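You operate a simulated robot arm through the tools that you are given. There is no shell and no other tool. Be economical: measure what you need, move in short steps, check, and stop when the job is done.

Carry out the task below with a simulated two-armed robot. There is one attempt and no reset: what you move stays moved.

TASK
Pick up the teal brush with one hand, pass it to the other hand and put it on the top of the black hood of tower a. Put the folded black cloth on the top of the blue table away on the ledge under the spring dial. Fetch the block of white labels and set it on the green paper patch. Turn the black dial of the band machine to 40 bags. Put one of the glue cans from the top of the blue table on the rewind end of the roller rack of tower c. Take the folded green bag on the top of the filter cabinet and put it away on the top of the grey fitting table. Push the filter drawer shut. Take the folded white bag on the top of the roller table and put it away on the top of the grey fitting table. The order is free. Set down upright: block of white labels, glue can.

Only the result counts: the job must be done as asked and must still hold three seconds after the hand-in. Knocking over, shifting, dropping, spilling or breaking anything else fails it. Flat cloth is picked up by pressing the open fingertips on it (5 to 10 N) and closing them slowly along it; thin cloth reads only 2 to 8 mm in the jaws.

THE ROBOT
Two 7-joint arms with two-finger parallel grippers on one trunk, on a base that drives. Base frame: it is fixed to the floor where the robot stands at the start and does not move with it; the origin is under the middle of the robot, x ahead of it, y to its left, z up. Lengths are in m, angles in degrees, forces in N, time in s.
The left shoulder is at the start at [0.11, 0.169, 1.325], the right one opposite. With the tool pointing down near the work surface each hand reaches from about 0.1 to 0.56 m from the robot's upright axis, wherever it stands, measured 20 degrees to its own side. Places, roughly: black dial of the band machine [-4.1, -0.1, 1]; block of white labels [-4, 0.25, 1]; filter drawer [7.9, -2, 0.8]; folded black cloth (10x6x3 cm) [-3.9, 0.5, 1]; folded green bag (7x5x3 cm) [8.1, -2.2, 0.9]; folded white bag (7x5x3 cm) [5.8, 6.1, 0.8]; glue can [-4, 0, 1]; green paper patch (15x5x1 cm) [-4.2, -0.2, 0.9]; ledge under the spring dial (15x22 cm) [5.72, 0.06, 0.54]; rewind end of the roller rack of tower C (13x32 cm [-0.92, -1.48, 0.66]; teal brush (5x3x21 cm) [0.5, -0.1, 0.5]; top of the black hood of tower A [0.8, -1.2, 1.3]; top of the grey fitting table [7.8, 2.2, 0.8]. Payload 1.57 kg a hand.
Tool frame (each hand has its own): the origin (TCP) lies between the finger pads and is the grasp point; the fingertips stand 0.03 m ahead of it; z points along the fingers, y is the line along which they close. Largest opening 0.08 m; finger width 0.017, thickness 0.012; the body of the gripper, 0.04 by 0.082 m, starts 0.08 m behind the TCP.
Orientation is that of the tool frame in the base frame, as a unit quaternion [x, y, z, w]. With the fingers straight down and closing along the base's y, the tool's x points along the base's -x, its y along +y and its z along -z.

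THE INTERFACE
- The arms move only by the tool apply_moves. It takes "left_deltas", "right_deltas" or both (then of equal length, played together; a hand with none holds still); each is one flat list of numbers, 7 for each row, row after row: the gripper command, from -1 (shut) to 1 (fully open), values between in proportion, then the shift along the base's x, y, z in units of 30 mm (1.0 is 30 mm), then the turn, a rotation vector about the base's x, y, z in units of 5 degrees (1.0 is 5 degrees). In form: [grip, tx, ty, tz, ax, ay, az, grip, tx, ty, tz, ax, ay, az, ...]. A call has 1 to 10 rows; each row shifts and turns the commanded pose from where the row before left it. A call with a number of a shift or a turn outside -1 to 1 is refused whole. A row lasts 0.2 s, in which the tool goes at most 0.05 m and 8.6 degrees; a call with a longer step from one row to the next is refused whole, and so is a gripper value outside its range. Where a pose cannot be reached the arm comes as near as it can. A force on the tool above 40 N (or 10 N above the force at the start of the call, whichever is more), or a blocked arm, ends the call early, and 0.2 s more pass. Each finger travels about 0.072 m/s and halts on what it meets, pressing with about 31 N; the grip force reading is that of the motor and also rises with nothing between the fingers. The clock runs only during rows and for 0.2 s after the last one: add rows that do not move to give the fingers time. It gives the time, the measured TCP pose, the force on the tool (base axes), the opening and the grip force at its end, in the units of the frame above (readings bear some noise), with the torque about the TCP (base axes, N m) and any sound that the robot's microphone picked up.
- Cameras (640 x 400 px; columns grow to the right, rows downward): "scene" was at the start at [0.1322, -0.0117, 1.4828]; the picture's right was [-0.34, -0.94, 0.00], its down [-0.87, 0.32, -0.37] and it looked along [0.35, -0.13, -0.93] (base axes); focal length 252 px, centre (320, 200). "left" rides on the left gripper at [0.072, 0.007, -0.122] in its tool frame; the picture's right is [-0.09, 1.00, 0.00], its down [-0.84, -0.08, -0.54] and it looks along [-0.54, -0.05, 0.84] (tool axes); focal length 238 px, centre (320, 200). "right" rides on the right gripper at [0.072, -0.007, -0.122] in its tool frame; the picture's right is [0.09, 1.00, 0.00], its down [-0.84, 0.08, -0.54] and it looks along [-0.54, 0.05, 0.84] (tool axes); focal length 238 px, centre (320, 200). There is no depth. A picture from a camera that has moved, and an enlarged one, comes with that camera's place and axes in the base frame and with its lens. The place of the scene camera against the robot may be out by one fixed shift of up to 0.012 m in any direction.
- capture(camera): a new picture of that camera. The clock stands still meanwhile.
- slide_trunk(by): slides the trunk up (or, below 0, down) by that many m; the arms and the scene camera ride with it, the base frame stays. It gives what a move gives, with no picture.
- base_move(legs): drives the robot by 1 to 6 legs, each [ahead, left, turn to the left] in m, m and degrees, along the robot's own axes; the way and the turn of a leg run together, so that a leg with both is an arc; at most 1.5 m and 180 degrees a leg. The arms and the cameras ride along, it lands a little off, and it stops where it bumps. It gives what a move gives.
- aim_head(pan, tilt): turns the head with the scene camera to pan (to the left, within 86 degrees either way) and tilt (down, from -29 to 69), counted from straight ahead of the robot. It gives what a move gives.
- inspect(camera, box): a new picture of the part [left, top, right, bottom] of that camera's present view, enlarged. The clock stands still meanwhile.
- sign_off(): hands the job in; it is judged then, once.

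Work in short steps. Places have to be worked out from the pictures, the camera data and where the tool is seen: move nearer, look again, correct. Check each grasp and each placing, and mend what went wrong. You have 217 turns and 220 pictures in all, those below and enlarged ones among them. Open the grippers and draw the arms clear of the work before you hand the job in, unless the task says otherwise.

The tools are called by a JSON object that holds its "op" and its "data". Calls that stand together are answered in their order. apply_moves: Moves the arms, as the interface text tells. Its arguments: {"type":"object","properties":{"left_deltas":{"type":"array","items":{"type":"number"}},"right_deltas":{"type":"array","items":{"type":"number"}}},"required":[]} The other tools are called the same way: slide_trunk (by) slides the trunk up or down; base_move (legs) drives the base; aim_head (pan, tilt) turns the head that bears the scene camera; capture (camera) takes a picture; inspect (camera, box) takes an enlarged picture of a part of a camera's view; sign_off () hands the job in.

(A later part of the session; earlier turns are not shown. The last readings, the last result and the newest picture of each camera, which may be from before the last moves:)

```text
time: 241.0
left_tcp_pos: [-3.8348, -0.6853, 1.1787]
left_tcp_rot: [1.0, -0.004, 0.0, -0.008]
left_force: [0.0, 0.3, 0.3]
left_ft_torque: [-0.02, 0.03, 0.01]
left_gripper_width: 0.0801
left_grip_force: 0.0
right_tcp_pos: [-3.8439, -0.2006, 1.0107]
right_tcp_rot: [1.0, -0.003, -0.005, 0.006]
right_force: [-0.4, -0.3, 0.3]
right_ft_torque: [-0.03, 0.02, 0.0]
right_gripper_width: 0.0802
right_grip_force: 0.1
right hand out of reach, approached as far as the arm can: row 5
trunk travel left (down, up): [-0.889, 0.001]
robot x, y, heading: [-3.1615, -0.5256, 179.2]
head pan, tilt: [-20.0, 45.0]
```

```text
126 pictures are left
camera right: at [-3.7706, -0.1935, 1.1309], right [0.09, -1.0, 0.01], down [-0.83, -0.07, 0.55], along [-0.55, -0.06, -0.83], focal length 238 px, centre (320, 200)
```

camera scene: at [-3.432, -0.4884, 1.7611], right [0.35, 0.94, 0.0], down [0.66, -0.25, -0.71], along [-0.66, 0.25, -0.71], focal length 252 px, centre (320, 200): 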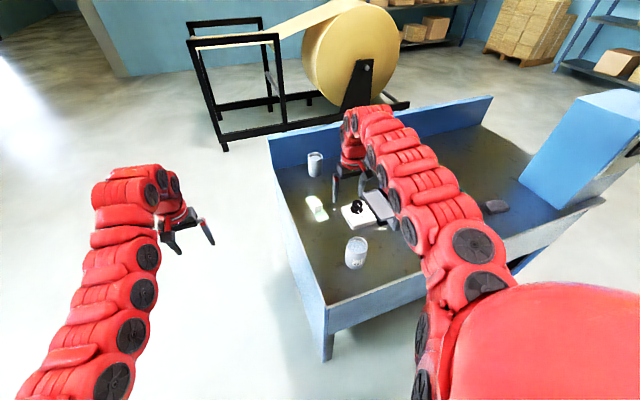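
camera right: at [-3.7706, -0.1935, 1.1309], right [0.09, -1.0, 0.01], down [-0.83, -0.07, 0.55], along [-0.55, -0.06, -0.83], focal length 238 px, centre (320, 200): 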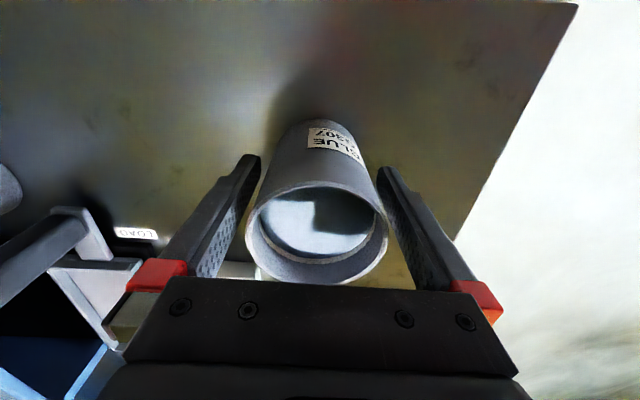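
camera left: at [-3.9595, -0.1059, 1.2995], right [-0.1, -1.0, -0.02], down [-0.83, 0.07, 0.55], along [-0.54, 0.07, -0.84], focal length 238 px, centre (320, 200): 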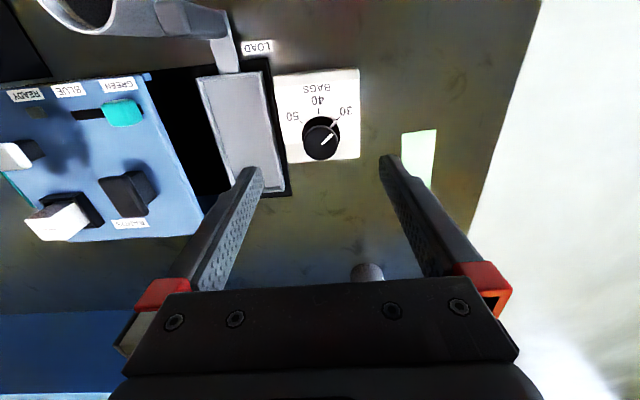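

Can is between the pads. Close gradually.

{"op": "apply_moves", "data": {"right_deltas": [0.8, 0, 0, 0, 0, 0, 0, 0.6, 0, 0, 0, 0, 0, 0, 0.2, 0, 0, 0, 0, 0, 0, -1, 0, 0, 0, 0, 0, 0, -1, 0, 0, 0, 0, 0, 0]}}

{"op": "apply_moves", "data": {"right_deltas": [-1, 0, 0, 0.3, 0, 0, 0, -1, 0, 0, 0.5, 0, 0, 0, -1, 0, 0, 0.8, 0, 0, 0, -1, 0, 0, 0.8, 0, 0, 0, -1, 0, 0, 0.8, 0, 0, 0]}}

{"op": "capture", "data": {"camera": "right"}}

```text
time: 242.2
left_tcp_pos: [-3.8341, -0.6847, 1.1787]
left_tcp_rot: [1.0, -0.005, -0.001, -0.008]
left_force: [0.3, -0.1, 0.0]
left_ft_torque: [0.0, -0.01, -0.01]
left_gripper_width: 0.08
left_grip_force: 0.1
right_tcp_pos: [-3.845, -0.2001, 1.0106]
right_tcp_rot: [1.0, -0.003, -0.005, 0.006]
right_force: [0.9, 2.3, 2.6]
right_ft_torque: [0.33, 0.02, -0.02]
right_gripper_width: 0.068
right_grip_force: 31.3
trunk travel left (down, up): [-0.889, 0.001]
robot x, y, heading: [-3.1662, -0.5247, 179.2]
head pan, tilt: [-20.0, 45.0]
```

```text
time: 243.4
left_tcp_pos: [-3.8347, -0.6857, 1.1786]
left_tcp_rot: [1.0, -0.004, 0.0, -0.009]
left_force: [-0.7, -0.8, -0.3]
left_ft_torque: [0.0, -0.02, -0.01]
left_gripper_width: 0.0803
left_grip_force: 0.1
right_tcp_pos: [-3.8446, -0.2013, 1.1076]
right_tcp_rot: [1.0, -0.003, -0.006, 0.006]
right_force: [0.2, -0.3, -2.5]
right_ft_torque: [0.03, -0.02, -0.01]
right_gripper_width: 0.068
right_grip_force: 30.8
trunk travel left (down, up): [-0.889, 0.001]
robot x, y, heading: [-3.1625, -0.5253, 179.6]
head pan, tilt: [-20.0, 45.0]
```

```text
125 pictures are left
camera right: at [-3.7708, -0.1939, 1.2278], right [0.09, -1.0, 0.01], down [-0.83, -0.07, 0.55], along [-0.55, -0.06, -0.83], focal length 238 px, centre (320, 200)
```

right: 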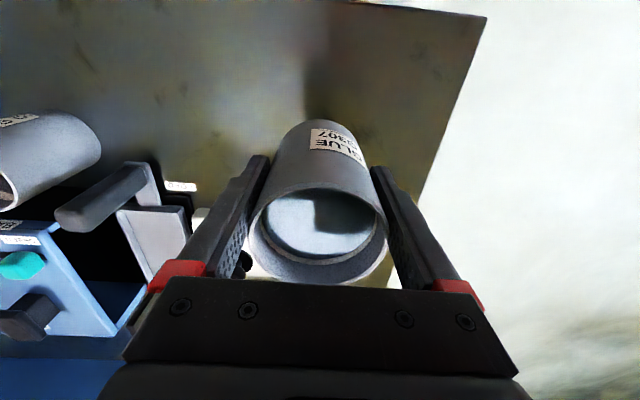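

Can lifted. Now for the cloth: back off, draw the can hand in closer, then strafe right so the left hand can reach the cloth while the can stays in front of the table.

{"op": "base_move", "data": {"legs": [[-0.25, 0, 0]]}}

{"op": "apply_moves", "data": {"right_deltas": [-1, 0, 0, -1, 0, 0, 0, -1, 0.5, 0, -1, 0, 0, 0, -1, 0.8, 0, -0.5, 0, 0, 0, -1, 0.8, 0, 0, 0, 0, 0, -1, 0.8, 0, 0, 0, 0, 0, -1, 0.8, 0, 0, 0, 0, 0, -1, 0.8, -0.2, 0, 0, 0, 0, -1, 0.8, -0.2, 0, 0, 0, 0, -1, 0.8, -0.2, 0, 0, 0, 0, -1, 0.8, -0.2, 0, 0, 0, 0]}}

{"op": "base_move", "data": {"legs": [[0, -1.14, 0.5]]}}

{"op": "capture", "data": {"camera": "scene"}}

```text
time: 245.2
left_tcp_pos: [-3.586, -0.686, 1.1761]
left_tcp_rot: [1.0, -0.006, 0.0, -0.008]
left_force: [0.2, -0.5, 0.3]
left_ft_torque: [-0.01, -0.03, 0.01]
left_gripper_width: 0.08
left_grip_force: 0.0
right_tcp_pos: [-3.5944, -0.2019, 1.1047]
right_tcp_rot: [1.0, -0.003, -0.004, 0.007]
right_force: [0.3, 0.9, -3.6]
right_ft_torque: [0.01, -0.07, -0.01]
right_gripper_width: 0.0684
right_grip_force: 31.1
trunk travel left (down, up): [-0.889, 0.001]
robot x, y, heading: [-2.9154, -0.5298, 179.1]
head pan, tilt: [-20.0, 45.0]
```

```text
time: 247.4
left_tcp_pos: [-3.5853, -0.6866, 1.1769]
left_tcp_rot: [1.0, -0.004, -0.001, -0.009]
left_force: [0.3, 0.4, -0.6]
left_ft_torque: [-0.02, 0.01, 0.03]
left_gripper_width: 0.0799
left_grip_force: 0.0
right_tcp_pos: [-3.4572, -0.2055, 0.9927]
right_tcp_rot: [1.0, -0.003, -0.004, 0.006]
right_force: [0.3, -0.3, -4.1]
right_ft_torque: [0.02, -0.07, 0.0]
right_gripper_width: 0.0682
right_grip_force: 31.2
right hand out of reach, approached as far as the arm can: row 6, 7, 8, 9, 10
trunk travel left (down, up): [-0.889, 0.001]
robot x, y, heading: [-2.9139, -0.5326, 179.4]
head pan, tilt: [-20.0, 45.0]
```

```text
time: 253.2
left_tcp_pos: [-3.5757, 0.4398, 1.1775]
left_tcp_rot: [1.0, 0.002, -0.001, -0.009]
left_force: [-0.2, -0.1, -1.1]
left_ft_torque: [-0.03, -0.01, 0.0]
left_gripper_width: 0.0799
left_grip_force: 0.1
right_tcp_pos: [-3.4539, 0.9223, 0.9936]
right_tcp_rot: [1.0, 0.004, -0.004, 0.006]
right_force: [0.2, -0.3, -3.8]
right_ft_torque: [-0.03, -0.01, 0.01]
right_gripper_width: 0.0678
right_grip_force: 30.8
trunk travel left (down, up): [-0.889, 0.001]
robot x, y, heading: [-2.9058, 0.6027, -179.8]
head pan, tilt: [-20.0, 45.0]
```

```text
124 pictures are left
camera scene: at [-3.0659, 0.6398, 1.7611], right [0.34, 0.94, 0.0], down [0.66, -0.24, -0.71], along [-0.66, 0.24, -0.71], focal length 252 px, centre (320, 200)
```

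scene: 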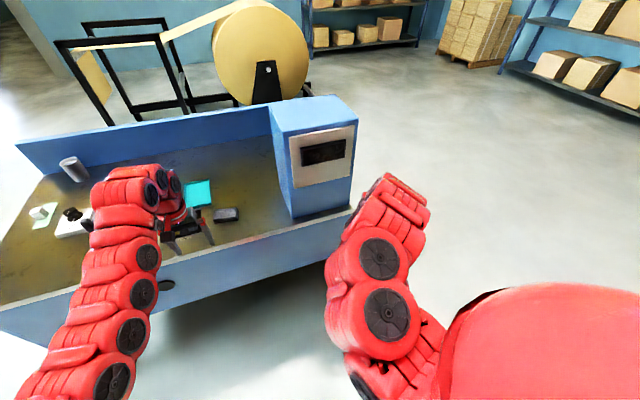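

Lower and pull in the can hand (so it stays clear of the table edge and cabinet), then advance.

{"op": "apply_moves", "data": {"right_deltas": [-1, 0, 0, -1, 0, 0, 0, -1, 0, 0, -1, 0, 0, 0, -1, 0.3, 0, -1, 0, 0, 0, -1, 0.6, 0, -1, 0, 0, 0, -1, 1, 0, 0, 0, 0, 0, -1, 1, 0, 0, 0, 0, 0, -1, 1, 0, 0, 0, 0, 0, -1, 1, 0, 0, 0, 0, 0, -1, 1, 0, 0, 0, 0, 0]}}

{"op": "base_move", "data": {"legs": [[0.25, 0, 0]]}}

{"op": "capture", "data": {"camera": "left"}}

```text
time: 255.2
left_tcp_pos: [-3.5749, 0.4394, 1.1784]
left_tcp_rot: [1.0, 0.002, -0.002, -0.008]
left_force: [0.3, 0.1, -0.7]
left_ft_torque: [0.04, -0.02, -0.02]
left_gripper_width: 0.08
left_grip_force: 0.1
right_tcp_pos: [-3.3093, 0.9393, 0.8343]
right_tcp_rot: [1.0, 0.003, -0.002, 0.007]
right_force: [0.7, -0.5, -3.1]
right_ft_torque: [-0.03, -0.05, 0.01]
right_gripper_width: 0.0681
right_grip_force: 30.9
right hand out of reach, approached as far as the arm can: row 7, 8, 9
trunk travel left (down, up): [-0.889, 0.001]
robot x, y, heading: [-2.9079, 0.605, -180.2]
head pan, tilt: [-20.0, 45.0]
```

```text
time: 257.0
left_tcp_pos: [-3.8227, 0.4425, 1.1789]
left_tcp_rot: [1.0, 0.0, -0.001, -0.007]
left_force: [-0.1, -0.3, -0.4]
left_ft_torque: [-0.02, 0.01, 0.0]
left_gripper_width: 0.0799
left_grip_force: 0.1
right_tcp_pos: [-3.5558, 0.9394, 0.835]
right_tcp_rot: [1.0, 0.002, -0.004, 0.007]
right_force: [0.3, 0.1, -4.5]
right_ft_torque: [-0.02, -0.02, -0.02]
right_gripper_width: 0.0682
right_grip_force: 31.4
trunk travel left (down, up): [-0.889, 0.001]
robot x, y, heading: [-3.1558, 0.6072, 179.6]
head pan, tilt: [-20.0, 45.0]
```

```text
123 pictures are left
camera left: at [-3.7516, 0.432, 1.3003], right [-0.09, -1.0, -0.02], down [-0.83, 0.07, 0.55], along [-0.54, 0.06, -0.84], focal length 238 px, centre (320, 200)
```

left: 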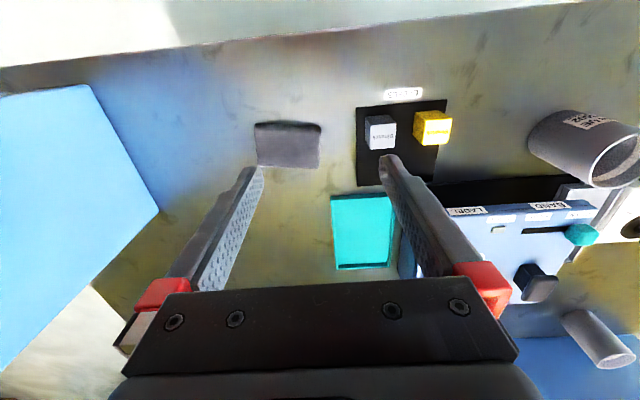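

Cloth centre ≈(-3.878,0.492), 6 cm side along x. Turn the left hand by -90° to close along x.

{"op": "apply_moves", "data": {"left_deltas": [1, 0, 0, 0, 0, 0, -1, 1, 0, 0, 0, 0, 0, -1, 1, 0, 0, 0, 0, 0, -1, 1, 0, 0, 0, 0, 0, -1, 1, 0, 0, 0, 0, 0, -1, 1, 0, 0, 0, 0, 0, -1, 1, 0, 0, 0, 0, 0, -1, 1, 0, 0, 0, 0, 0, -1, 1, 0, 0, 0, 0, 0, -1, 1, 0, 0, 0, 0, 0, -1]}}

{"op": "apply_moves", "data": {"left_deltas": [1, 0, 0, 0, 0, 0, -1, 1, 0, 0, 0, 0, 0, -1, 1, 0, 0, 0, 0, 0, -1, 1, 0, 0, 0, 0, 0, -1, 1, 0, 0, 0, 0, 0, -1, 1, 0, 0, 0, 0, 0, -1, 1, 0, 0, 0, 0, 0, -1, 1, 0, 0, 0, 0, 0, -1]}}

{"op": "capture", "data": {"camera": "left"}}

```text
time: 259.2
left_tcp_pos: [-3.8228, 0.4412, 1.1772]
left_tcp_rot: [0.906, -0.424, 0.003, -0.009]
left_force: [0.4, 0.6, -0.3]
left_ft_torque: [0.0, -0.02, 0.01]
left_gripper_width: 0.0799
left_grip_force: 0.0
right_tcp_pos: [-3.5566, 0.94, 0.8333]
right_tcp_rot: [1.0, 0.0, -0.002, 0.007]
right_force: [0.0, 0.7, -3.6]
right_ft_torque: [-0.01, -0.04, 0.0]
right_gripper_width: 0.0679
right_grip_force: 30.7
trunk travel left (down, up): [-0.889, 0.001]
robot x, y, heading: [-3.1553, 0.6061, 179.6]
head pan, tilt: [-20.0, 45.0]
```

```text
time: 261.0
left_tcp_pos: [-3.8241, 0.4403, 1.1775]
left_tcp_rot: [-0.707, 0.708, -0.006, 0.007]
left_force: [-0.1, 0.1, 0.4]
left_ft_torque: [0.0, 0.0, -0.01]
left_gripper_width: 0.0798
left_grip_force: 0.0
right_tcp_pos: [-3.5561, 0.9377, 0.8344]
right_tcp_rot: [1.0, 0.0, -0.002, 0.007]
right_force: [-0.2, 0.0, -3.4]
right_ft_torque: [-0.03, -0.04, 0.0]
right_gripper_width: 0.0681
right_grip_force: 31.0
trunk travel left (down, up): [-0.889, 0.001]
robot x, y, heading: [-3.1541, 0.6004, 180.0]
head pan, tilt: [-20.0, 45.0]
```

```text
122 pictures are left
camera left: at [-3.8342, 0.3684, 1.2996], right [-1.0, 0.09, -0.02], down [0.07, 0.84, 0.54], along [0.07, 0.54, -0.84], focal length 238 px, centre (320, 200)
```

left: 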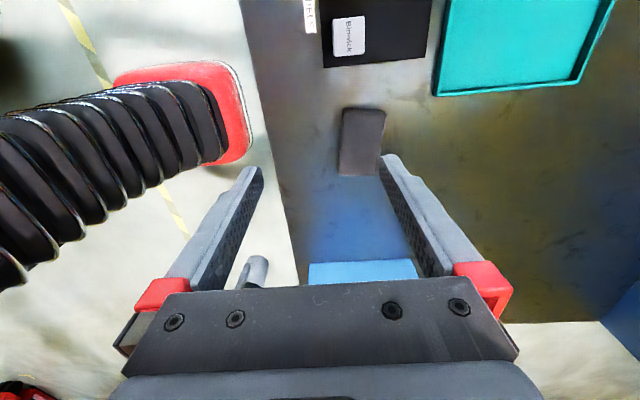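

Drive 6 cm closer, then lower the left hand over the cloth.

{"op": "base_move", "data": {"legs": [[0.06, 0, 0]]}}

{"op": "apply_moves", "data": {"left_deltas": [1, 0.1, 0.5, -0.8, 0, 0, 0, 1, 0.1, 0.5, -0.8, 0, 0, 0, 1, 0, 0.5, -0.8, 0, 0, 0, 1, 0, 0, -0.8, 0, 0, 0, 1, 0, 0, -0.8, 0, 0, 0]}}

{"op": "capture", "data": {"camera": "left"}}

```text
time: 262.0
left_tcp_pos: [-3.8786, 0.4416, 1.1808]
left_tcp_rot: [-0.707, 0.707, -0.004, 0.005]
left_force: [0.2, 0.1, -1.0]
left_ft_torque: [-0.01, 0.05, -0.02]
left_gripper_width: 0.0797
left_grip_force: 0.1
right_tcp_pos: [-3.6122, 0.9399, 0.8362]
right_tcp_rot: [1.0, 0.001, -0.005, 0.007]
right_force: [0.5, 0.4, -2.9]
right_ft_torque: [0.01, -0.01, -0.01]
right_gripper_width: 0.068
right_grip_force: 30.9
trunk travel left (down, up): [-0.889, 0.001]
robot x, y, heading: [-3.215, 0.6014, 179.7]
head pan, tilt: [-20.0, 45.0]
```

```text
time: 263.2
left_tcp_pos: [-3.8781, 0.4852, 1.0586]
left_tcp_rot: [-0.707, 0.707, -0.004, 0.006]
left_force: [-0.6, -0.1, -0.6]
left_ft_torque: [0.0, 0.01, 0.01]
left_gripper_width: 0.0798
left_grip_force: 0.1
right_tcp_pos: [-3.6144, 0.9387, 0.8331]
right_tcp_rot: [1.0, 0.002, -0.002, 0.007]
right_force: [-0.1, -0.1, -3.4]
right_ft_torque: [0.0, -0.06, 0.0]
right_gripper_width: 0.0681
right_grip_force: 30.9
trunk travel left (down, up): [-0.889, 0.001]
robot x, y, heading: [-3.2115, 0.6035, 180.1]
head pan, tilt: [-20.0, 45.0]
```

```text
121 pictures are left
camera left: at [-3.8875, 0.413, 1.18], right [-1.0, 0.09, -0.02], down [0.07, 0.84, 0.55], along [0.06, 0.54, -0.84], focal length 238 px, centre (320, 200)
```

left: 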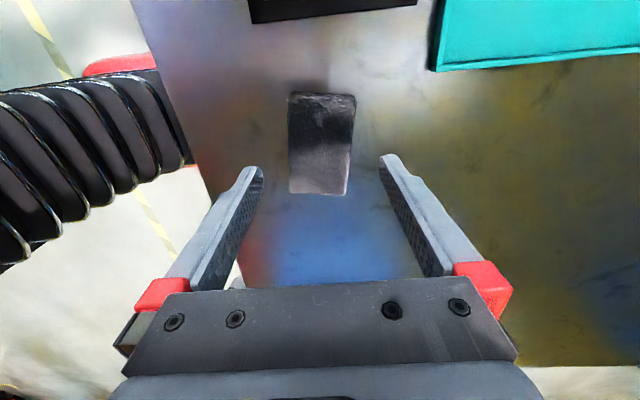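

Centred. Descend to z≈0.982 and close.

{"op": "apply_moves", "data": {"left_deltas": [1, 0, 0.1, -0.8, 0, 0, 0, 1, 0, 0, -0.8, 0, 0, 0, 1, 0, 0, -0.6, 0, 0, 0, 1, 0, 0, -0.35, 0, 0, 0]}}

{"op": "apply_moves", "data": {"left_deltas": [0.6, 0, 0, 0, 0, 0, 0, 0.2, 0, 0, 0, 0, 0, 0, -0.4, 0, 0, 0, 0, 0, 0, -1, 0, 0, 0, 0, 0, 0, -1, 0, 0, 0, 0, 0, 0, -1, 0, 0, 0, 0, 0, 0]}}

{"op": "capture", "data": {"camera": "left"}}

```text
time: 264.2
left_tcp_pos: [-3.8772, 0.49, 0.9815]
left_tcp_rot: [-0.707, 0.707, -0.005, 0.006]
left_force: [-0.3, 0.2, 0.3]
left_ft_torque: [0.03, -0.03, 0.03]
left_gripper_width: 0.08
left_grip_force: 0.1
right_tcp_pos: [-3.6154, 0.9396, 0.8339]
right_tcp_rot: [1.0, 0.001, -0.003, 0.006]
right_force: [0.0, 0.2, -3.0]
right_ft_torque: [0.04, -0.05, -0.02]
right_gripper_width: 0.0684
right_grip_force: 30.9
trunk travel left (down, up): [-0.889, 0.001]
robot x, y, heading: [-3.2168, 0.6105, 179.7]
head pan, tilt: [-20.0, 45.0]
```

```text
time: 265.6
left_tcp_pos: [-3.877, 0.4893, 0.9806]
left_tcp_rot: [-0.707, 0.708, -0.005, 0.007]
left_force: [0.7, -0.1, -0.2]
left_ft_torque: [0.05, 0.05, 0.0]
left_gripper_width: 0.0616
left_grip_force: 31.2
right_tcp_pos: [-3.6154, 0.9397, 0.8332]
right_tcp_rot: [1.0, 0.001, -0.002, 0.006]
right_force: [-0.1, 0.1, -3.8]
right_ft_torque: [0.01, -0.05, -0.03]
right_gripper_width: 0.0681
right_grip_force: 30.3
trunk travel left (down, up): [-0.889, 0.001]
robot x, y, heading: [-3.2127, 0.6068, 179.9]
head pan, tilt: [-20.0, 45.0]
```

```text
120 pictures are left
camera left: at [-3.8861, 0.4157, 1.1028], right [-1.0, 0.09, -0.02], down [0.07, 0.84, 0.55], along [0.06, 0.54, -0.84], focal length 238 px, centre (320, 200)
```

left: 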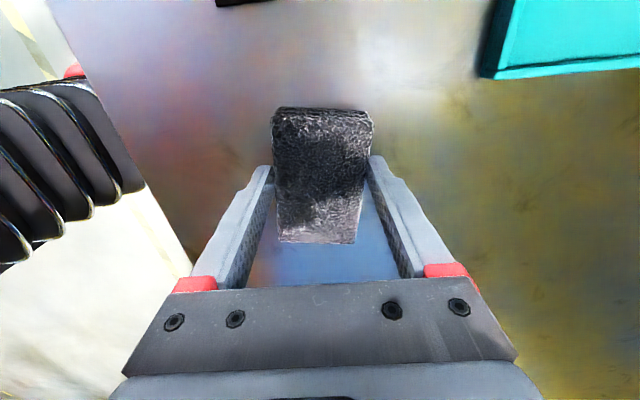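

Gripped (62 mm, firm). Lift and back off.

{"op": "apply_moves", "data": {"left_deltas": [-1, 0, 0, 0.4, 0, 0, 0, -1, 0, 0, 0.8, 0, 0, 0, -1, 0, 0, 1, 0, 0, 0, -1, 0, 0, 1, 0, 0, 0, -1, 0, 0, 0.5, 0, 0, 0]}}

{"op": "base_move", "data": {"legs": [[-0.35, 0, 0]]}}

{"op": "capture", "data": {"camera": "left"}}

```text
time: 266.8
left_tcp_pos: [-3.8764, 0.4899, 1.0939]
left_tcp_rot: [-0.706, 0.708, -0.005, 0.007]
left_force: [-0.8, -0.5, -1.2]
left_ft_torque: [-0.08, -0.03, -0.01]
left_gripper_width: 0.0615
left_grip_force: 31.0
right_tcp_pos: [-3.6142, 0.9411, 0.8338]
right_tcp_rot: [1.0, 0.001, -0.002, 0.007]
right_force: [-0.9, 0.7, -4.5]
right_ft_torque: [0.0, 0.0, 0.02]
right_gripper_width: 0.0679
right_grip_force: 30.4
trunk travel left (down, up): [-0.889, 0.001]
robot x, y, heading: [-3.2148, 0.6083, 179.8]
head pan, tilt: [-20.0, 45.0]
```

```text
time: 269.0
left_tcp_pos: [-3.5311, 0.4873, 1.0938]
left_tcp_rot: [-0.707, 0.707, -0.006, 0.007]
left_force: [-0.2, 0.5, 0.4]
left_ft_torque: [-0.01, 0.0, 0.04]
left_gripper_width: 0.0611
left_grip_force: 30.8
right_tcp_pos: [-3.2683, 0.9393, 0.834]
right_tcp_rot: [1.0, 0.001, -0.002, 0.007]
right_force: [-0.5, -0.5, -5.2]
right_ft_torque: [-0.04, -0.05, -0.02]
right_gripper_width: 0.0682
right_grip_force: 30.9
trunk travel left (down, up): [-0.889, 0.001]
robot x, y, heading: [-2.8702, 0.6063, 180.0]
head pan, tilt: [-20.0, 45.0]
```

```text
119 pictures are left
camera left: at [-3.5401, 0.4151, 1.2153], right [-1.0, 0.09, -0.02], down [0.07, 0.84, 0.55], along [0.07, 0.54, -0.84], focal length 238 px, centre (320, 200)
```

left: 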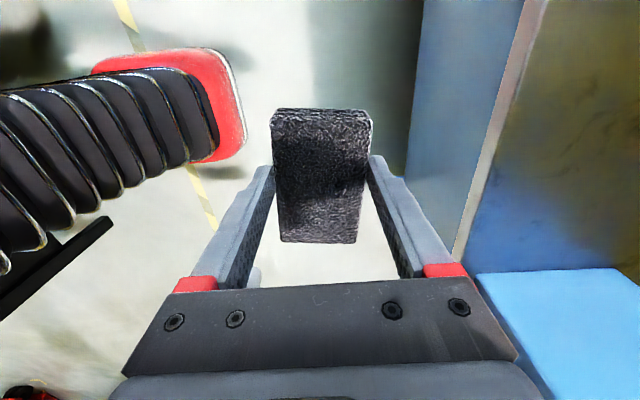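

Both items held. Drive back around: strafe to y≈-2.3, reverse to x≈-0.08, still facing -x.

{"op": "base_move", "data": {"legs": [[0.06, 1.45, 0], [0, 1.45, 0], [-1.45, 0, 0], [-1.4, 0, 0]]}}

{"op": "aim_head", "data": {"pan": -40, "tilt": 30}}

{"op": "capture", "data": {"camera": "scene"}}

```text
time: 296.7
left_tcp_pos: [-0.673, -2.3689, 1.0942]
left_tcp_rot: [0.719, -0.695, 0.006, -0.006]
left_force: [0.7, -0.2, -1.1]
left_ft_torque: [-0.02, 0.05, -0.03]
left_gripper_width: 0.059
left_grip_force: 31.2
right_tcp_pos: [-0.4295, -1.9086, 0.8331]
right_tcp_rot: [1.0, 0.019, -0.003, 0.007]
right_force: [0.0, 1.0, -4.1]
right_ft_torque: [0.02, -0.02, 0.02]
right_gripper_width: 0.0682
right_grip_force: 31.0
trunk travel left (down, up): [-0.889, 0.001]
robot x, y, heading: [-0.0159, -2.23, -178.1]
head pan, tilt: [-20.0, 45.0]
```

```text
time: 297.5
left_tcp_pos: [-0.674, -2.368, 1.0944]
left_tcp_rot: [0.719, -0.695, 0.005, -0.007]
left_force: [-0.6, 0.1, -0.5]
left_ft_torque: [0.01, 0.02, -0.01]
left_gripper_width: 0.0588
left_grip_force: 31.4
right_tcp_pos: [-0.4269, -1.9099, 0.8348]
right_tcp_rot: [1.0, 0.019, -0.002, 0.006]
right_force: [0.4, -0.7, -4.5]
right_ft_torque: [0.0, -0.04, -0.02]
right_gripper_width: 0.0682
right_grip_force: 31.1
trunk travel left (down, up): [-0.889, 0.001]
robot x, y, heading: [-0.0138, -2.2289, -178.2]
head pan, tilt: [-40.0, 30.0]
```

```text
118 pictures are left
camera scene: at [-0.168, -2.1675, 1.7837], right [0.62, 0.79, 0.0], down [0.39, -0.31, -0.87], along [-0.68, 0.53, -0.5], focal length 252 px, centre (320, 200)
```

scene: 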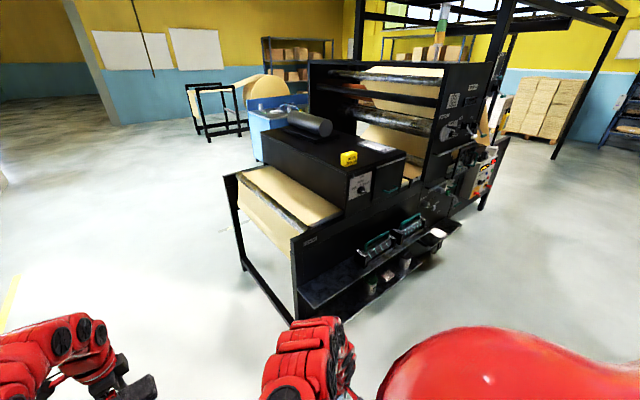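

The free (rewind) end of tower C's rack is seen at ≈(-0.90,-1.49,0.66). Draw in the left hand, then strafe and lower the trunk.

{"op": "apply_moves", "data": {"left_deltas": [-1, 0, 0, -1, 0, 0, 0, -1, 0, 0, -1, 0, 0, 0, -1, 0.3, 0, -1, 0, 0, 0, -1, 0.8, 0, -1, 0, 0, 0, -1, 1, 0, 0, 0, 0, 0, -1, 1, 0, 0, 0, 0, 0, -1, 1, 0, 0, 0, 0, 0, -1, 1, 0, 0, 0, 0, 0, -1, 1, 0, 0, 0, 0, 0]}}

{"op": "base_move", "data": {"legs": [[0.2, -0.42, -1.9]]}}

{"op": "aim_head", "data": {"pan": -20, "tilt": 45}}

{"op": "capture", "data": {"camera": "scene"}}

```text
time: 299.5
left_tcp_pos: [-0.5638, -2.3658, 0.9731]
left_tcp_rot: [0.72, -0.694, 0.005, -0.007]
left_force: [0.4, 0.7, -0.9]
left_ft_torque: [-0.02, 0.0, 0.0]
left_gripper_width: 0.0588
left_grip_force: 30.4
left hand out of reach, approached as far as the arm can: row 7, 8, 9
right_tcp_pos: [-0.4289, -1.9085, 0.8338]
right_tcp_rot: [1.0, 0.019, -0.002, 0.007]
right_force: [0.0, 0.6, -3.7]
right_ft_torque: [0.03, -0.02, -0.01]
right_gripper_width: 0.068
right_grip_force: 31.4
trunk travel left (down, up): [-0.889, 0.001]
robot x, y, heading: [-0.0169, -2.2266, -178.1]
head pan, tilt: [-40.0, 30.0]
```

```text
time: 302.2
left_tcp_pos: [-0.7737, -1.9409, 0.974]
left_tcp_rot: [0.708, -0.706, 0.005, -0.007]
left_force: [0.7, -0.4, -0.8]
left_ft_torque: [0.0, -0.01, 0.02]
left_gripper_width: 0.0589
left_grip_force: 30.8
right_tcp_pos: [-0.6245, -1.4889, 0.8338]
right_tcp_rot: [1.0, 0.003, -0.002, 0.007]
right_force: [0.2, 0.1, -3.9]
right_ft_torque: [0.04, -0.06, 0.02]
right_gripper_width: 0.0679
right_grip_force: 31.3
trunk travel left (down, up): [-0.889, 0.001]
robot x, y, heading: [-0.2249, -1.8223, 180.0]
head pan, tilt: [-40.0, 30.0]
```

```text
time: 303.1
left_tcp_pos: [-0.7743, -1.9409, 0.9736]
left_tcp_rot: [0.707, -0.707, 0.005, -0.006]
left_force: [-0.4, -0.3, 0.2]
left_ft_torque: [0.0, -0.03, 0.01]
left_gripper_width: 0.0589
left_grip_force: 30.8
right_tcp_pos: [-0.6251, -1.4866, 0.8328]
right_tcp_rot: [1.0, 0.001, -0.003, 0.007]
right_force: [0.1, 0.7, -3.5]
right_ft_torque: [0.01, -0.04, 0.0]
right_gripper_width: 0.0679
right_grip_force: 30.9
trunk travel left (down, up): [-0.889, 0.001]
robot x, y, heading: [-0.221, -1.8207, 179.7]
head pan, tilt: [-20.0, 45.0]
```

```text
117 pictures are left
camera scene: at [-0.3805, -1.785, 1.7612], right [0.34, 0.94, 0.0], down [0.66, -0.24, -0.71], along [-0.66, 0.24, -0.71], focal length 252 px, centre (320, 200)
```

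scene: 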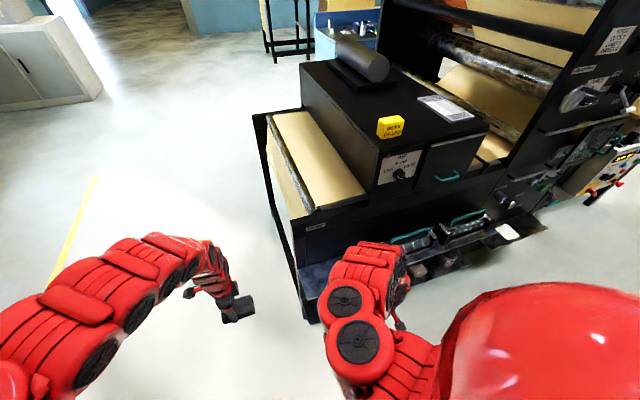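

{"op": "capture", "data": {"camera": "right"}}

{"op": "inspect", "data": {"camera": "scene", "box": [280, 190, 520, 340]}}

```text
116 pictures are left
camera right: at [-0.5516, -1.4792, 0.9548], right [0.1, -1.0, 0.01], down [-0.83, -0.07, 0.55], along [-0.54, -0.06, -0.84], focal length 238 px, centre (320, 200)
```

right: 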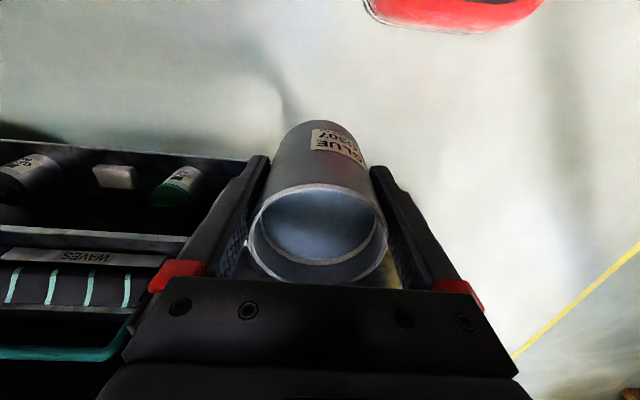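

```text
2.67 times, centred on (400, 265) of scene
camera zoom: at [-0.3805, -1.785, 1.7612], right [0.34, 0.94, 0.0], down [0.66, -0.24, -0.71], along [-0.66, 0.24, -0.71], focal length 672 px, centre (107, 27)
```

zoom: 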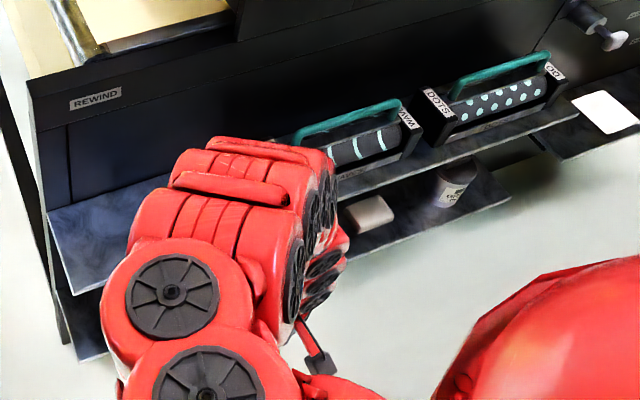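

Shelf: x -1.00…-0.844, y from -1.68. Raise the can hand, lower the trunk by the same amount, then extend.

{"op": "apply_moves", "data": {"right_deltas": [-1, -0.2, 0, 1, 0, 0, 0, -1, -0.2, 0, 1, 0, 0, 0, -1, -0.4, 0, 1, 0, 0, 0, -1, -0.4, 0, 1, 0, 0, 0, -1, -0.4, 0, 1, 0, 0, 0, -1, -0.4, 0, 1, 0, 0, 0]}}

{"op": "slide_trunk", "data": {"by": -0.2}}

{"op": "base_move", "data": {"legs": [[0.13, 0, 0]]}}

{"op": "capture", "data": {"camera": "right"}}

```text
time: 304.5
left_tcp_pos: [-0.7745, -1.9399, 0.9733]
left_tcp_rot: [0.707, -0.707, 0.006, -0.007]
left_force: [-0.3, -0.5, -0.4]
left_ft_torque: [0.02, 0.01, 0.02]
left_gripper_width: 0.0588
left_grip_force: 30.7
right_tcp_pos: [-0.7333, -1.4569, 0.9626]
right_tcp_rot: [1.0, 0.002, -0.002, 0.007]
right_force: [0.5, 1.2, -2.9]
right_ft_torque: [0.01, -0.04, 0.01]
right_gripper_width: 0.068
right_grip_force: 31.2
right hand out of reach, approached as far as the arm can: row 1, 2, 3, 4, 5, 6
trunk travel left (down, up): [-0.889, 0.001]
robot x, y, heading: [-0.2232, -1.8208, 180.0]
head pan, tilt: [-20.0, 45.0]
```

```text
time: 306.6
left_tcp_pos: [-0.7738, -1.9396, 0.7739]
left_tcp_rot: [0.708, -0.706, 0.006, -0.007]
left_force: [-0.2, -0.5, -0.6]
left_ft_torque: [0.02, -0.04, -0.01]
left_gripper_width: 0.0588
left_grip_force: 31.0
right_tcp_pos: [-0.7344, -1.4577, 0.7626]
right_tcp_rot: [1.0, 0.002, -0.003, 0.008]
right_force: [-1.1, 0.5, -4.3]
right_ft_torque: [0.0, -0.01, 0.0]
right_gripper_width: 0.0682
right_grip_force: 30.8
trunk travel left (down, up): [-0.689, 0.201]
robot x, y, heading: [-0.2211, -1.8184, 179.9]
head pan, tilt: [-20.0, 45.0]
```

```text
time: 307.9
left_tcp_pos: [-0.9009, -1.9417, 0.7734]
left_tcp_rot: [0.708, -0.706, 0.005, -0.007]
left_force: [0.5, 0.4, -0.7]
left_ft_torque: [0.01, 0.03, 0.02]
left_gripper_width: 0.0587
left_grip_force: 30.7
right_tcp_pos: [-0.8604, -1.4573, 0.7622]
right_tcp_rot: [1.0, 0.003, -0.003, 0.007]
right_force: [0.1, 0.0, -3.6]
right_ft_torque: [0.01, -0.08, 0.01]
right_gripper_width: 0.0681
right_grip_force: 30.8
trunk travel left (down, up): [-0.689, 0.201]
robot x, y, heading: [-0.3468, -1.8228, -180.1]
head pan, tilt: [-20.0, 45.0]
```

```text
114 pictures are left
camera right: at [-0.787, -1.4487, 0.8837], right [0.1, -1.0, 0.01], down [-0.83, -0.07, 0.55], along [-0.54, -0.06, -0.84], focal length 238 px, centre (320, 200)
```

right: 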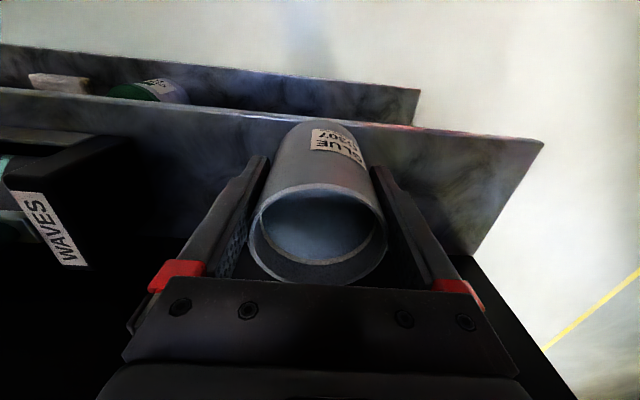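

Over the shelf edge. Move 5.5 cm further in and 4 cm toward -y, then lower.

{"op": "apply_moves", "data": {"right_deltas": [-1, -0.6, -0.5, 0, 0, 0, 0, -1, -0.6, -0.5, 0, 0, 0, 0, -1, -0.6, -0.5, 0, 0, 0, 0, -1, 0, 0, -0.4, 0, 0, 0]}}

{"op": "capture", "data": {"camera": "right"}}

```text
time: 308.9
left_tcp_pos: [-0.9013, -1.9411, 0.7742]
left_tcp_rot: [0.708, -0.706, 0.005, -0.008]
left_force: [-0.5, 0.3, -0.3]
left_ft_torque: [-0.01, -0.02, 0.01]
left_gripper_width: 0.0588
left_grip_force: 31.0
right_tcp_pos: [-0.9139, -1.4998, 0.7503]
right_tcp_rot: [1.0, 0.003, -0.002, 0.007]
right_force: [-0.6, 0.0, -3.9]
right_ft_torque: [0.03, -0.03, 0.01]
right_gripper_width: 0.0679
right_grip_force: 31.1
trunk travel left (down, up): [-0.689, 0.201]
robot x, y, heading: [-0.3501, -1.8232, -180.0]
head pan, tilt: [-20.0, 45.0]
```

```text
113 pictures are left
camera right: at [-0.8415, -1.4924, 0.8708], right [0.1, -1.0, 0.01], down [-0.83, -0.07, 0.55], along [-0.54, -0.06, -0.84], focal length 238 px, centre (320, 200)
```

right: 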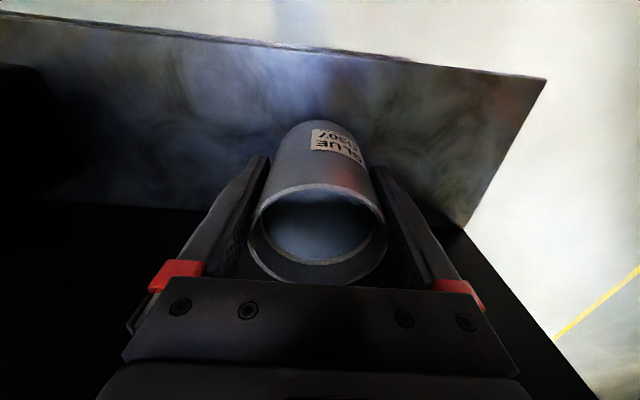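

Well placed over the shelf. Lower gently to contact.

{"op": "apply_moves", "data": {"right_deltas": [-1, 0, 0, -0.25, 0, 0, 0, -1, 0, 0, -0.25, 0, 0, 0, -1, 0, 0, -0.15, 0, 0, 0]}}

{"op": "apply_moves", "data": {"right_deltas": [-1, 0, 0, -0.12, 0, 0, 0, -1, 0, 0, -0.12, 0, 0, 0]}}

```text
time: 309.7
left_tcp_pos: [-0.9007, -1.9418, 0.774]
left_tcp_rot: [0.708, -0.706, 0.006, -0.007]
left_force: [0.1, 0.9, -0.2]
left_ft_torque: [0.0, 0.02, 0.0]
left_gripper_width: 0.059
left_grip_force: 31.1
right_tcp_pos: [-0.9135, -1.5018, 0.7308]
right_tcp_rot: [1.0, 0.002, -0.003, 0.007]
right_force: [1.3, 0.2, 1.9]
right_ft_torque: [0.2, 0.05, -0.04]
right_gripper_width: 0.0681
right_grip_force: 30.5
trunk travel left (down, up): [-0.689, 0.201]
robot x, y, heading: [-0.3475, -1.8206, -180.0]
head pan, tilt: [-20.0, 45.0]
```

```text
time: 310.3
left_tcp_pos: [-0.8996, -1.9412, 0.7747]
left_tcp_rot: [0.708, -0.707, 0.004, -0.007]
left_force: [0.4, 0.3, 0.3]
left_ft_torque: [0.01, -0.02, 0.03]
left_gripper_width: 0.059
left_grip_force: 31.0
right_tcp_pos: [-0.9133, -1.5017, 0.726]
right_tcp_rot: [1.0, 0.002, -0.006, 0.006]
right_force: [0.6, 2.7, 28.7]
right_ft_torque: [1.15, 0.14, 0.05]
right_gripper_width: 0.0685
right_grip_force: 30.8
trunk travel left (down, up): [-0.689, 0.201]
robot x, y, heading: [-0.3455, -1.8211, -179.9]
head pan, tilt: [-20.0, 45.0]
```

Seated. Ease, open, lift straight up.

{"op": "apply_moves", "data": {"right_deltas": [-1, 0, 0, 0.12, 0, 0, 0, 0.7, 0, 0, 0, 0, 0, 0, 1, 0, 0, 0, 0, 0, 0, 1, 0, 0, 0, 0, 0, 0, 1, 0, 0, 0.4, 0, 0, 0, 1, 0, 0, 0.7, 0, 0, 0, 1, 0, 0, 0.8, 0, 0, 0, 1, 0, 0, 0.8, 0, 0, 0, 1, 0, 0, 0.8, 0, 0, 0]}}

{"op": "capture", "data": {"camera": "right"}}

```text
time: 312.3
left_tcp_pos: [-0.9023, -1.9416, 0.7729]
left_tcp_rot: [0.708, -0.706, 0.005, -0.006]
left_force: [0.9, 0.5, -0.6]
left_ft_torque: [-0.01, 0.01, 0.01]
left_gripper_width: 0.0588
left_grip_force: 31.3
right_tcp_pos: [-0.9179, -1.5013, 0.8126]
right_tcp_rot: [1.0, 0.002, -0.003, 0.007]
right_force: [-0.8, 1.0, -0.9]
right_ft_torque: [-0.03, -0.04, 0.0]
right_gripper_width: 0.0801
right_grip_force: 0.0
right hand out of reach, approached as far as the arm can: row 9
trunk travel left (down, up): [-0.689, 0.201]
robot x, y, heading: [-0.3539, -1.8199, -180.3]
head pan, tilt: [-20.0, 45.0]
```

```text
112 pictures are left
camera right: at [-0.8444, -1.4926, 0.9335], right [0.1, -1.0, 0.01], down [-0.83, -0.07, 0.55], along [-0.54, -0.06, -0.84], focal length 238 px, centre (320, 200)
```

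right: 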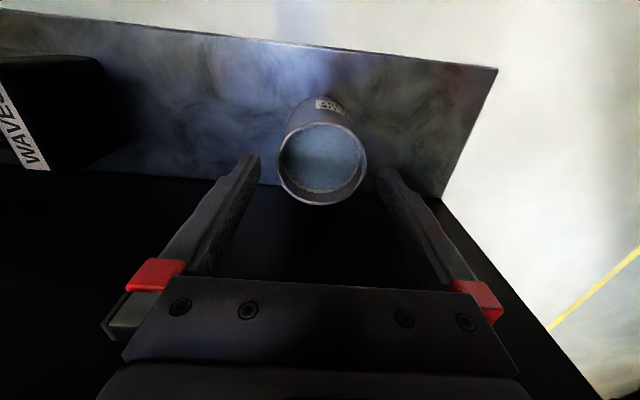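

Can stands on the rack. Rise, back off, and turn for the trip to +x.

{"op": "slide_trunk", "data": {"by": 0.15}}

{"op": "base_move", "data": {"legs": [[-0.3, 0.0, 0], [0, 0.75, 0], [0, 0, -180]]}}

{"op": "aim_head", "data": {"pan": 10, "tilt": 10}}

{"op": "capture", "data": {"camera": "scene"}}

```text
time: 314.1
left_tcp_pos: [-0.9007, -1.9411, 0.9228]
left_tcp_rot: [0.708, -0.706, 0.007, -0.008]
left_force: [0.3, -0.4, 0.0]
left_ft_torque: [-0.03, -0.01, 0.0]
left_gripper_width: 0.0589
left_grip_force: 30.7
right_tcp_pos: [-0.9167, -1.4993, 0.9628]
right_tcp_rot: [1.0, 0.002, -0.002, 0.008]
right_force: [-0.2, -0.2, -0.6]
right_ft_torque: [-0.03, 0.01, 0.0]
right_gripper_width: 0.0801
right_grip_force: 0.1
trunk travel left (down, up): [-0.839, 0.051]
robot x, y, heading: [-0.3472, -1.82, -180.1]
head pan, tilt: [-20.0, 45.0]
```

```text
time: 327.2
left_tcp_pos: [0.5038, -2.4825, 0.9243]
left_tcp_rot: [0.731, 0.683, -0.007, -0.006]
left_force: [-0.4, -0.3, -0.3]
left_ft_torque: [0.02, 0.0, 0.0]
left_gripper_width: 0.059
left_grip_force: 30.7
right_tcp_pos: [0.4871, -2.9233, 0.9635]
right_tcp_rot: [0.034, 0.999, 0.006, 0.002]
right_force: [0.2, 0.1, -0.1]
right_ft_torque: [-0.01, -0.03, -0.02]
right_gripper_width: 0.0799
right_grip_force: 0.0
trunk travel left (down, up): [-0.839, 0.051]
robot x, y, heading: [-0.0572, -2.5644, -4.1]
head pan, tilt: [-20.0, 45.0]
```

```text
time: 328.2
left_tcp_pos: [0.5038, -2.4824, 0.9253]
left_tcp_rot: [0.731, 0.682, -0.007, -0.006]
left_force: [0.1, -0.4, -0.2]
left_ft_torque: [0.0, 0.03, 0.02]
left_gripper_width: 0.0588
left_grip_force: 31.0
right_tcp_pos: [0.4867, -2.922, 0.9629]
right_tcp_rot: [0.033, 0.999, 0.007, 0.003]
right_force: [0.2, -0.2, 0.0]
right_ft_torque: [-0.01, 0.01, 0.01]
right_gripper_width: 0.0799
right_grip_force: 0.1
trunk travel left (down, up): [-0.839, 0.051]
robot x, y, heading: [-0.055, -2.5625, -3.8]
head pan, tilt: [10.0, 10.0]
```

```text
111 pictures are left
camera scene: at [0.1156, -2.5512, 1.766], right [0.1, -0.99, 0.0], down [-0.17, -0.02, -0.98], along [0.98, 0.1, -0.17], focal length 252 px, centre (320, 200)
```

scene: 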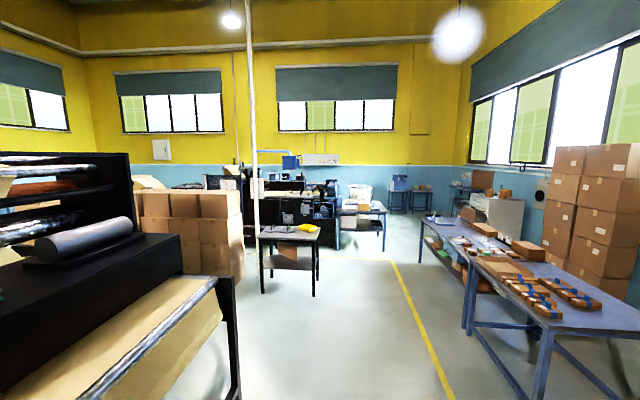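

Corridor at y≈-2.4 is clear. Drive to x≈4.2.

{"op": "base_move", "data": {"legs": [[0, 0.1, 4], [1.45, 0, 0], [1.45, 0, 0], [1.3, 0, 0]]}}

{"op": "aim_head", "data": {"pan": 40, "tilt": 15}}

{"op": "capture", "data": {"camera": "scene"}}

{"op": "aim_head", "data": {"pan": -10, "tilt": 15}}

{"op": "capture", "data": {"camera": "scene"}}

```text
time: 348.8
left_tcp_pos: [4.6805, -2.2874, 0.9211]
left_tcp_rot: [0.699, 0.715, -0.014, -0.016]
left_force: [-8.3, 1.1, 1.5]
left_ft_torque: [0.03, 0.19, -0.18]
left_gripper_width: 0.0591
left_grip_force: 30.6
right_tcp_pos: [4.7176, -2.7273, 0.9629]
right_tcp_rot: [-0.015, 1.0, 0.007, 0.003]
right_force: [-0.2, 0.4, 0.1]
right_ft_torque: [0.0, -0.01, 0.02]
right_gripper_width: 0.0799
right_grip_force: 0.0
trunk travel left (down, up): [-0.839, 0.051]
robot x, y, heading: [4.1424, -2.4194, 1.5]
head pan, tilt: [10.0, 10.0]
stopped in leg 4: the force on the tool passed its limit at 48 N (the readings are from after the stop); the commanded pose is now the measured one
```

```text
time: 349.8
left_tcp_pos: [4.6811, -2.2876, 0.9224]
left_tcp_rot: [0.698, 0.716, -0.014, -0.015]
left_force: [-8.7, -0.9, -0.4]
left_ft_torque: [0.0, 0.33, -0.36]
left_gripper_width: 0.0591
left_grip_force: 31.0
right_tcp_pos: [4.7173, -2.7285, 0.9628]
right_tcp_rot: [-0.016, 1.0, 0.007, 0.003]
right_force: [0.5, 0.5, -0.2]
right_ft_torque: [0.0, 0.0, 0.01]
right_gripper_width: 0.0799
right_grip_force: 0.1
trunk travel left (down, up): [-0.839, 0.051]
robot x, y, heading: [4.1414, -2.4181, 1.6]
head pan, tilt: [40.0, 15.0]
```

```text
110 pictures are left
camera scene: at [4.2895, -2.3498, 1.7581], right [0.66, -0.75, 0.0], down [-0.19, -0.17, -0.97], along [0.72, 0.64, -0.26], focal length 252 px, centre (320, 200)
```

scene: 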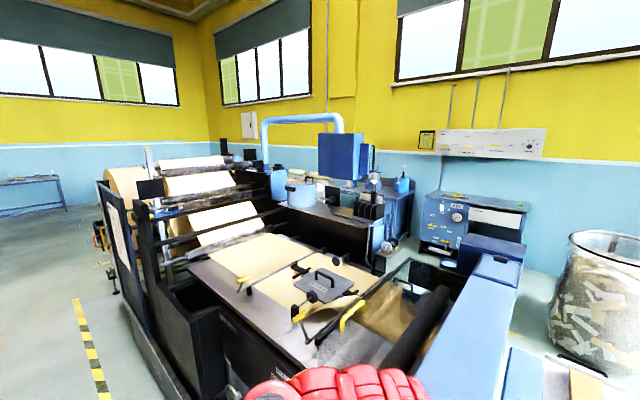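

```text
time: 351.0
left_tcp_pos: [4.681, -2.2874, 0.9204]
left_tcp_rot: [0.698, 0.716, -0.015, -0.015]
left_force: [-10.8, 0.9, -0.6]
left_ft_torque: [-0.04, 0.33, -0.38]
left_gripper_width: 0.0589
left_grip_force: 31.1
right_tcp_pos: [4.7169, -2.7277, 0.9637]
right_tcp_rot: [-0.016, 1.0, 0.007, 0.003]
right_force: [0.1, 0.5, -0.2]
right_ft_torque: [-0.03, -0.02, -0.02]
right_gripper_width: 0.0797
right_grip_force: 0.1
trunk travel left (down, up): [-0.839, 0.051]
robot x, y, heading: [4.144, -2.4219, 1.5]
head pan, tilt: [-10.0, 15.0]
```

```text
109 pictures are left
camera scene: at [4.3117, -2.4255, 1.7582], right [-0.15, -0.99, 0.0], down [-0.26, 0.04, -0.97], along [0.96, -0.14, -0.26], focal length 252 px, centre (320, 200)
```

scene: 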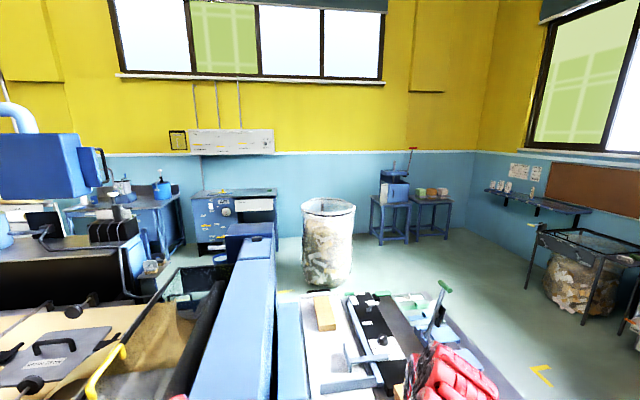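

The left hand bumped a machine beam; back off 0.35 m and look for the way around.

{"op": "base_move", "data": {"legs": [[-0.35, 0, 0]]}}

{"op": "aim_head", "data": {"pan": -35, "tilt": 30}}

{"op": "capture", "data": {"camera": "scene"}}

{"op": "capture", "data": {"camera": "left"}}

```text
time: 353.2
left_tcp_pos: [4.3314, -2.2974, 0.9199]
left_tcp_rot: [0.699, 0.715, -0.014, -0.015]
left_force: [0.2, 0.6, -0.8]
left_ft_torque: [0.05, -0.04, -0.01]
left_gripper_width: 0.0592
left_grip_force: 31.2
right_tcp_pos: [4.367, -2.7368, 0.9624]
right_tcp_rot: [-0.016, 1.0, 0.007, 0.003]
right_force: [-0.2, -0.3, -0.5]
right_ft_torque: [0.0, 0.01, -0.01]
right_gripper_width: 0.0798
right_grip_force: 0.1
trunk travel left (down, up): [-0.839, 0.051]
robot x, y, heading: [3.7904, -2.431, 1.3]
head pan, tilt: [-10.0, 15.0]
```

```text
time: 354.1
left_tcp_pos: [4.3309, -2.2987, 0.9211]
left_tcp_rot: [0.699, 0.715, -0.014, -0.015]
left_force: [-0.9, -0.6, -0.4]
left_ft_torque: [0.0, -0.02, -0.01]
left_gripper_width: 0.0588
left_grip_force: 31.4
right_tcp_pos: [4.3668, -2.7366, 0.9628]
right_tcp_rot: [-0.014, 1.0, 0.007, 0.002]
right_force: [-0.6, 0.5, -0.7]
right_ft_torque: [0.0, 0.0, 0.03]
right_gripper_width: 0.0801
right_grip_force: 0.1
trunk travel left (down, up): [-0.839, 0.051]
robot x, y, heading: [3.7902, -2.4302, 1.4]
head pan, tilt: [-35.0, 30.0]
```

```text
108 pictures are left
camera scene: at [3.945, -2.4706, 1.7338], right [-0.55, -0.83, 0.0], down [-0.42, 0.28, -0.87], along [0.72, -0.48, -0.5], focal length 252 px, centre (320, 200)
```

scene: 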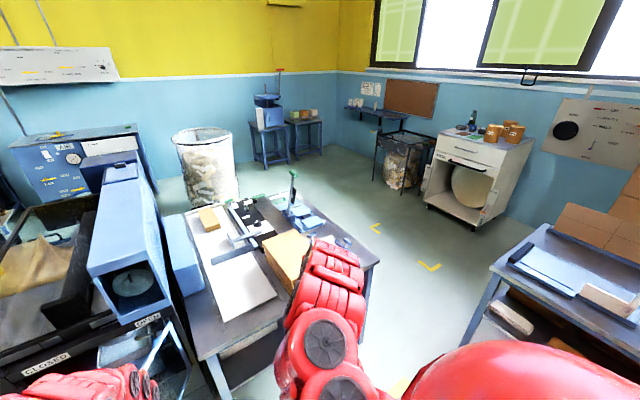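

```text
107 pictures are left
camera left: at [4.3399, -2.2263, 1.0432], right [1.0, -0.07, -0.04], down [-0.04, -0.84, 0.54], along [-0.07, -0.54, -0.84], focal length 238 px, centre (320, 200)
```

left: 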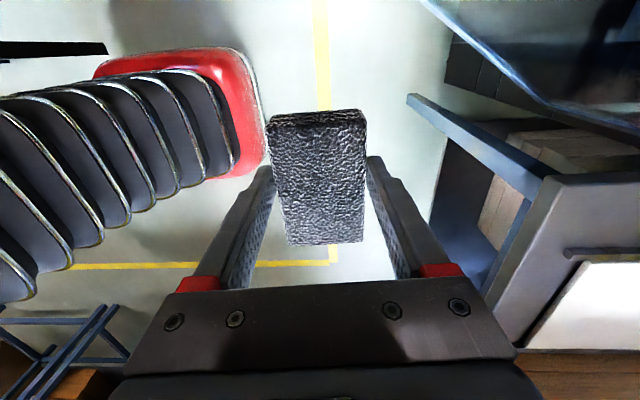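

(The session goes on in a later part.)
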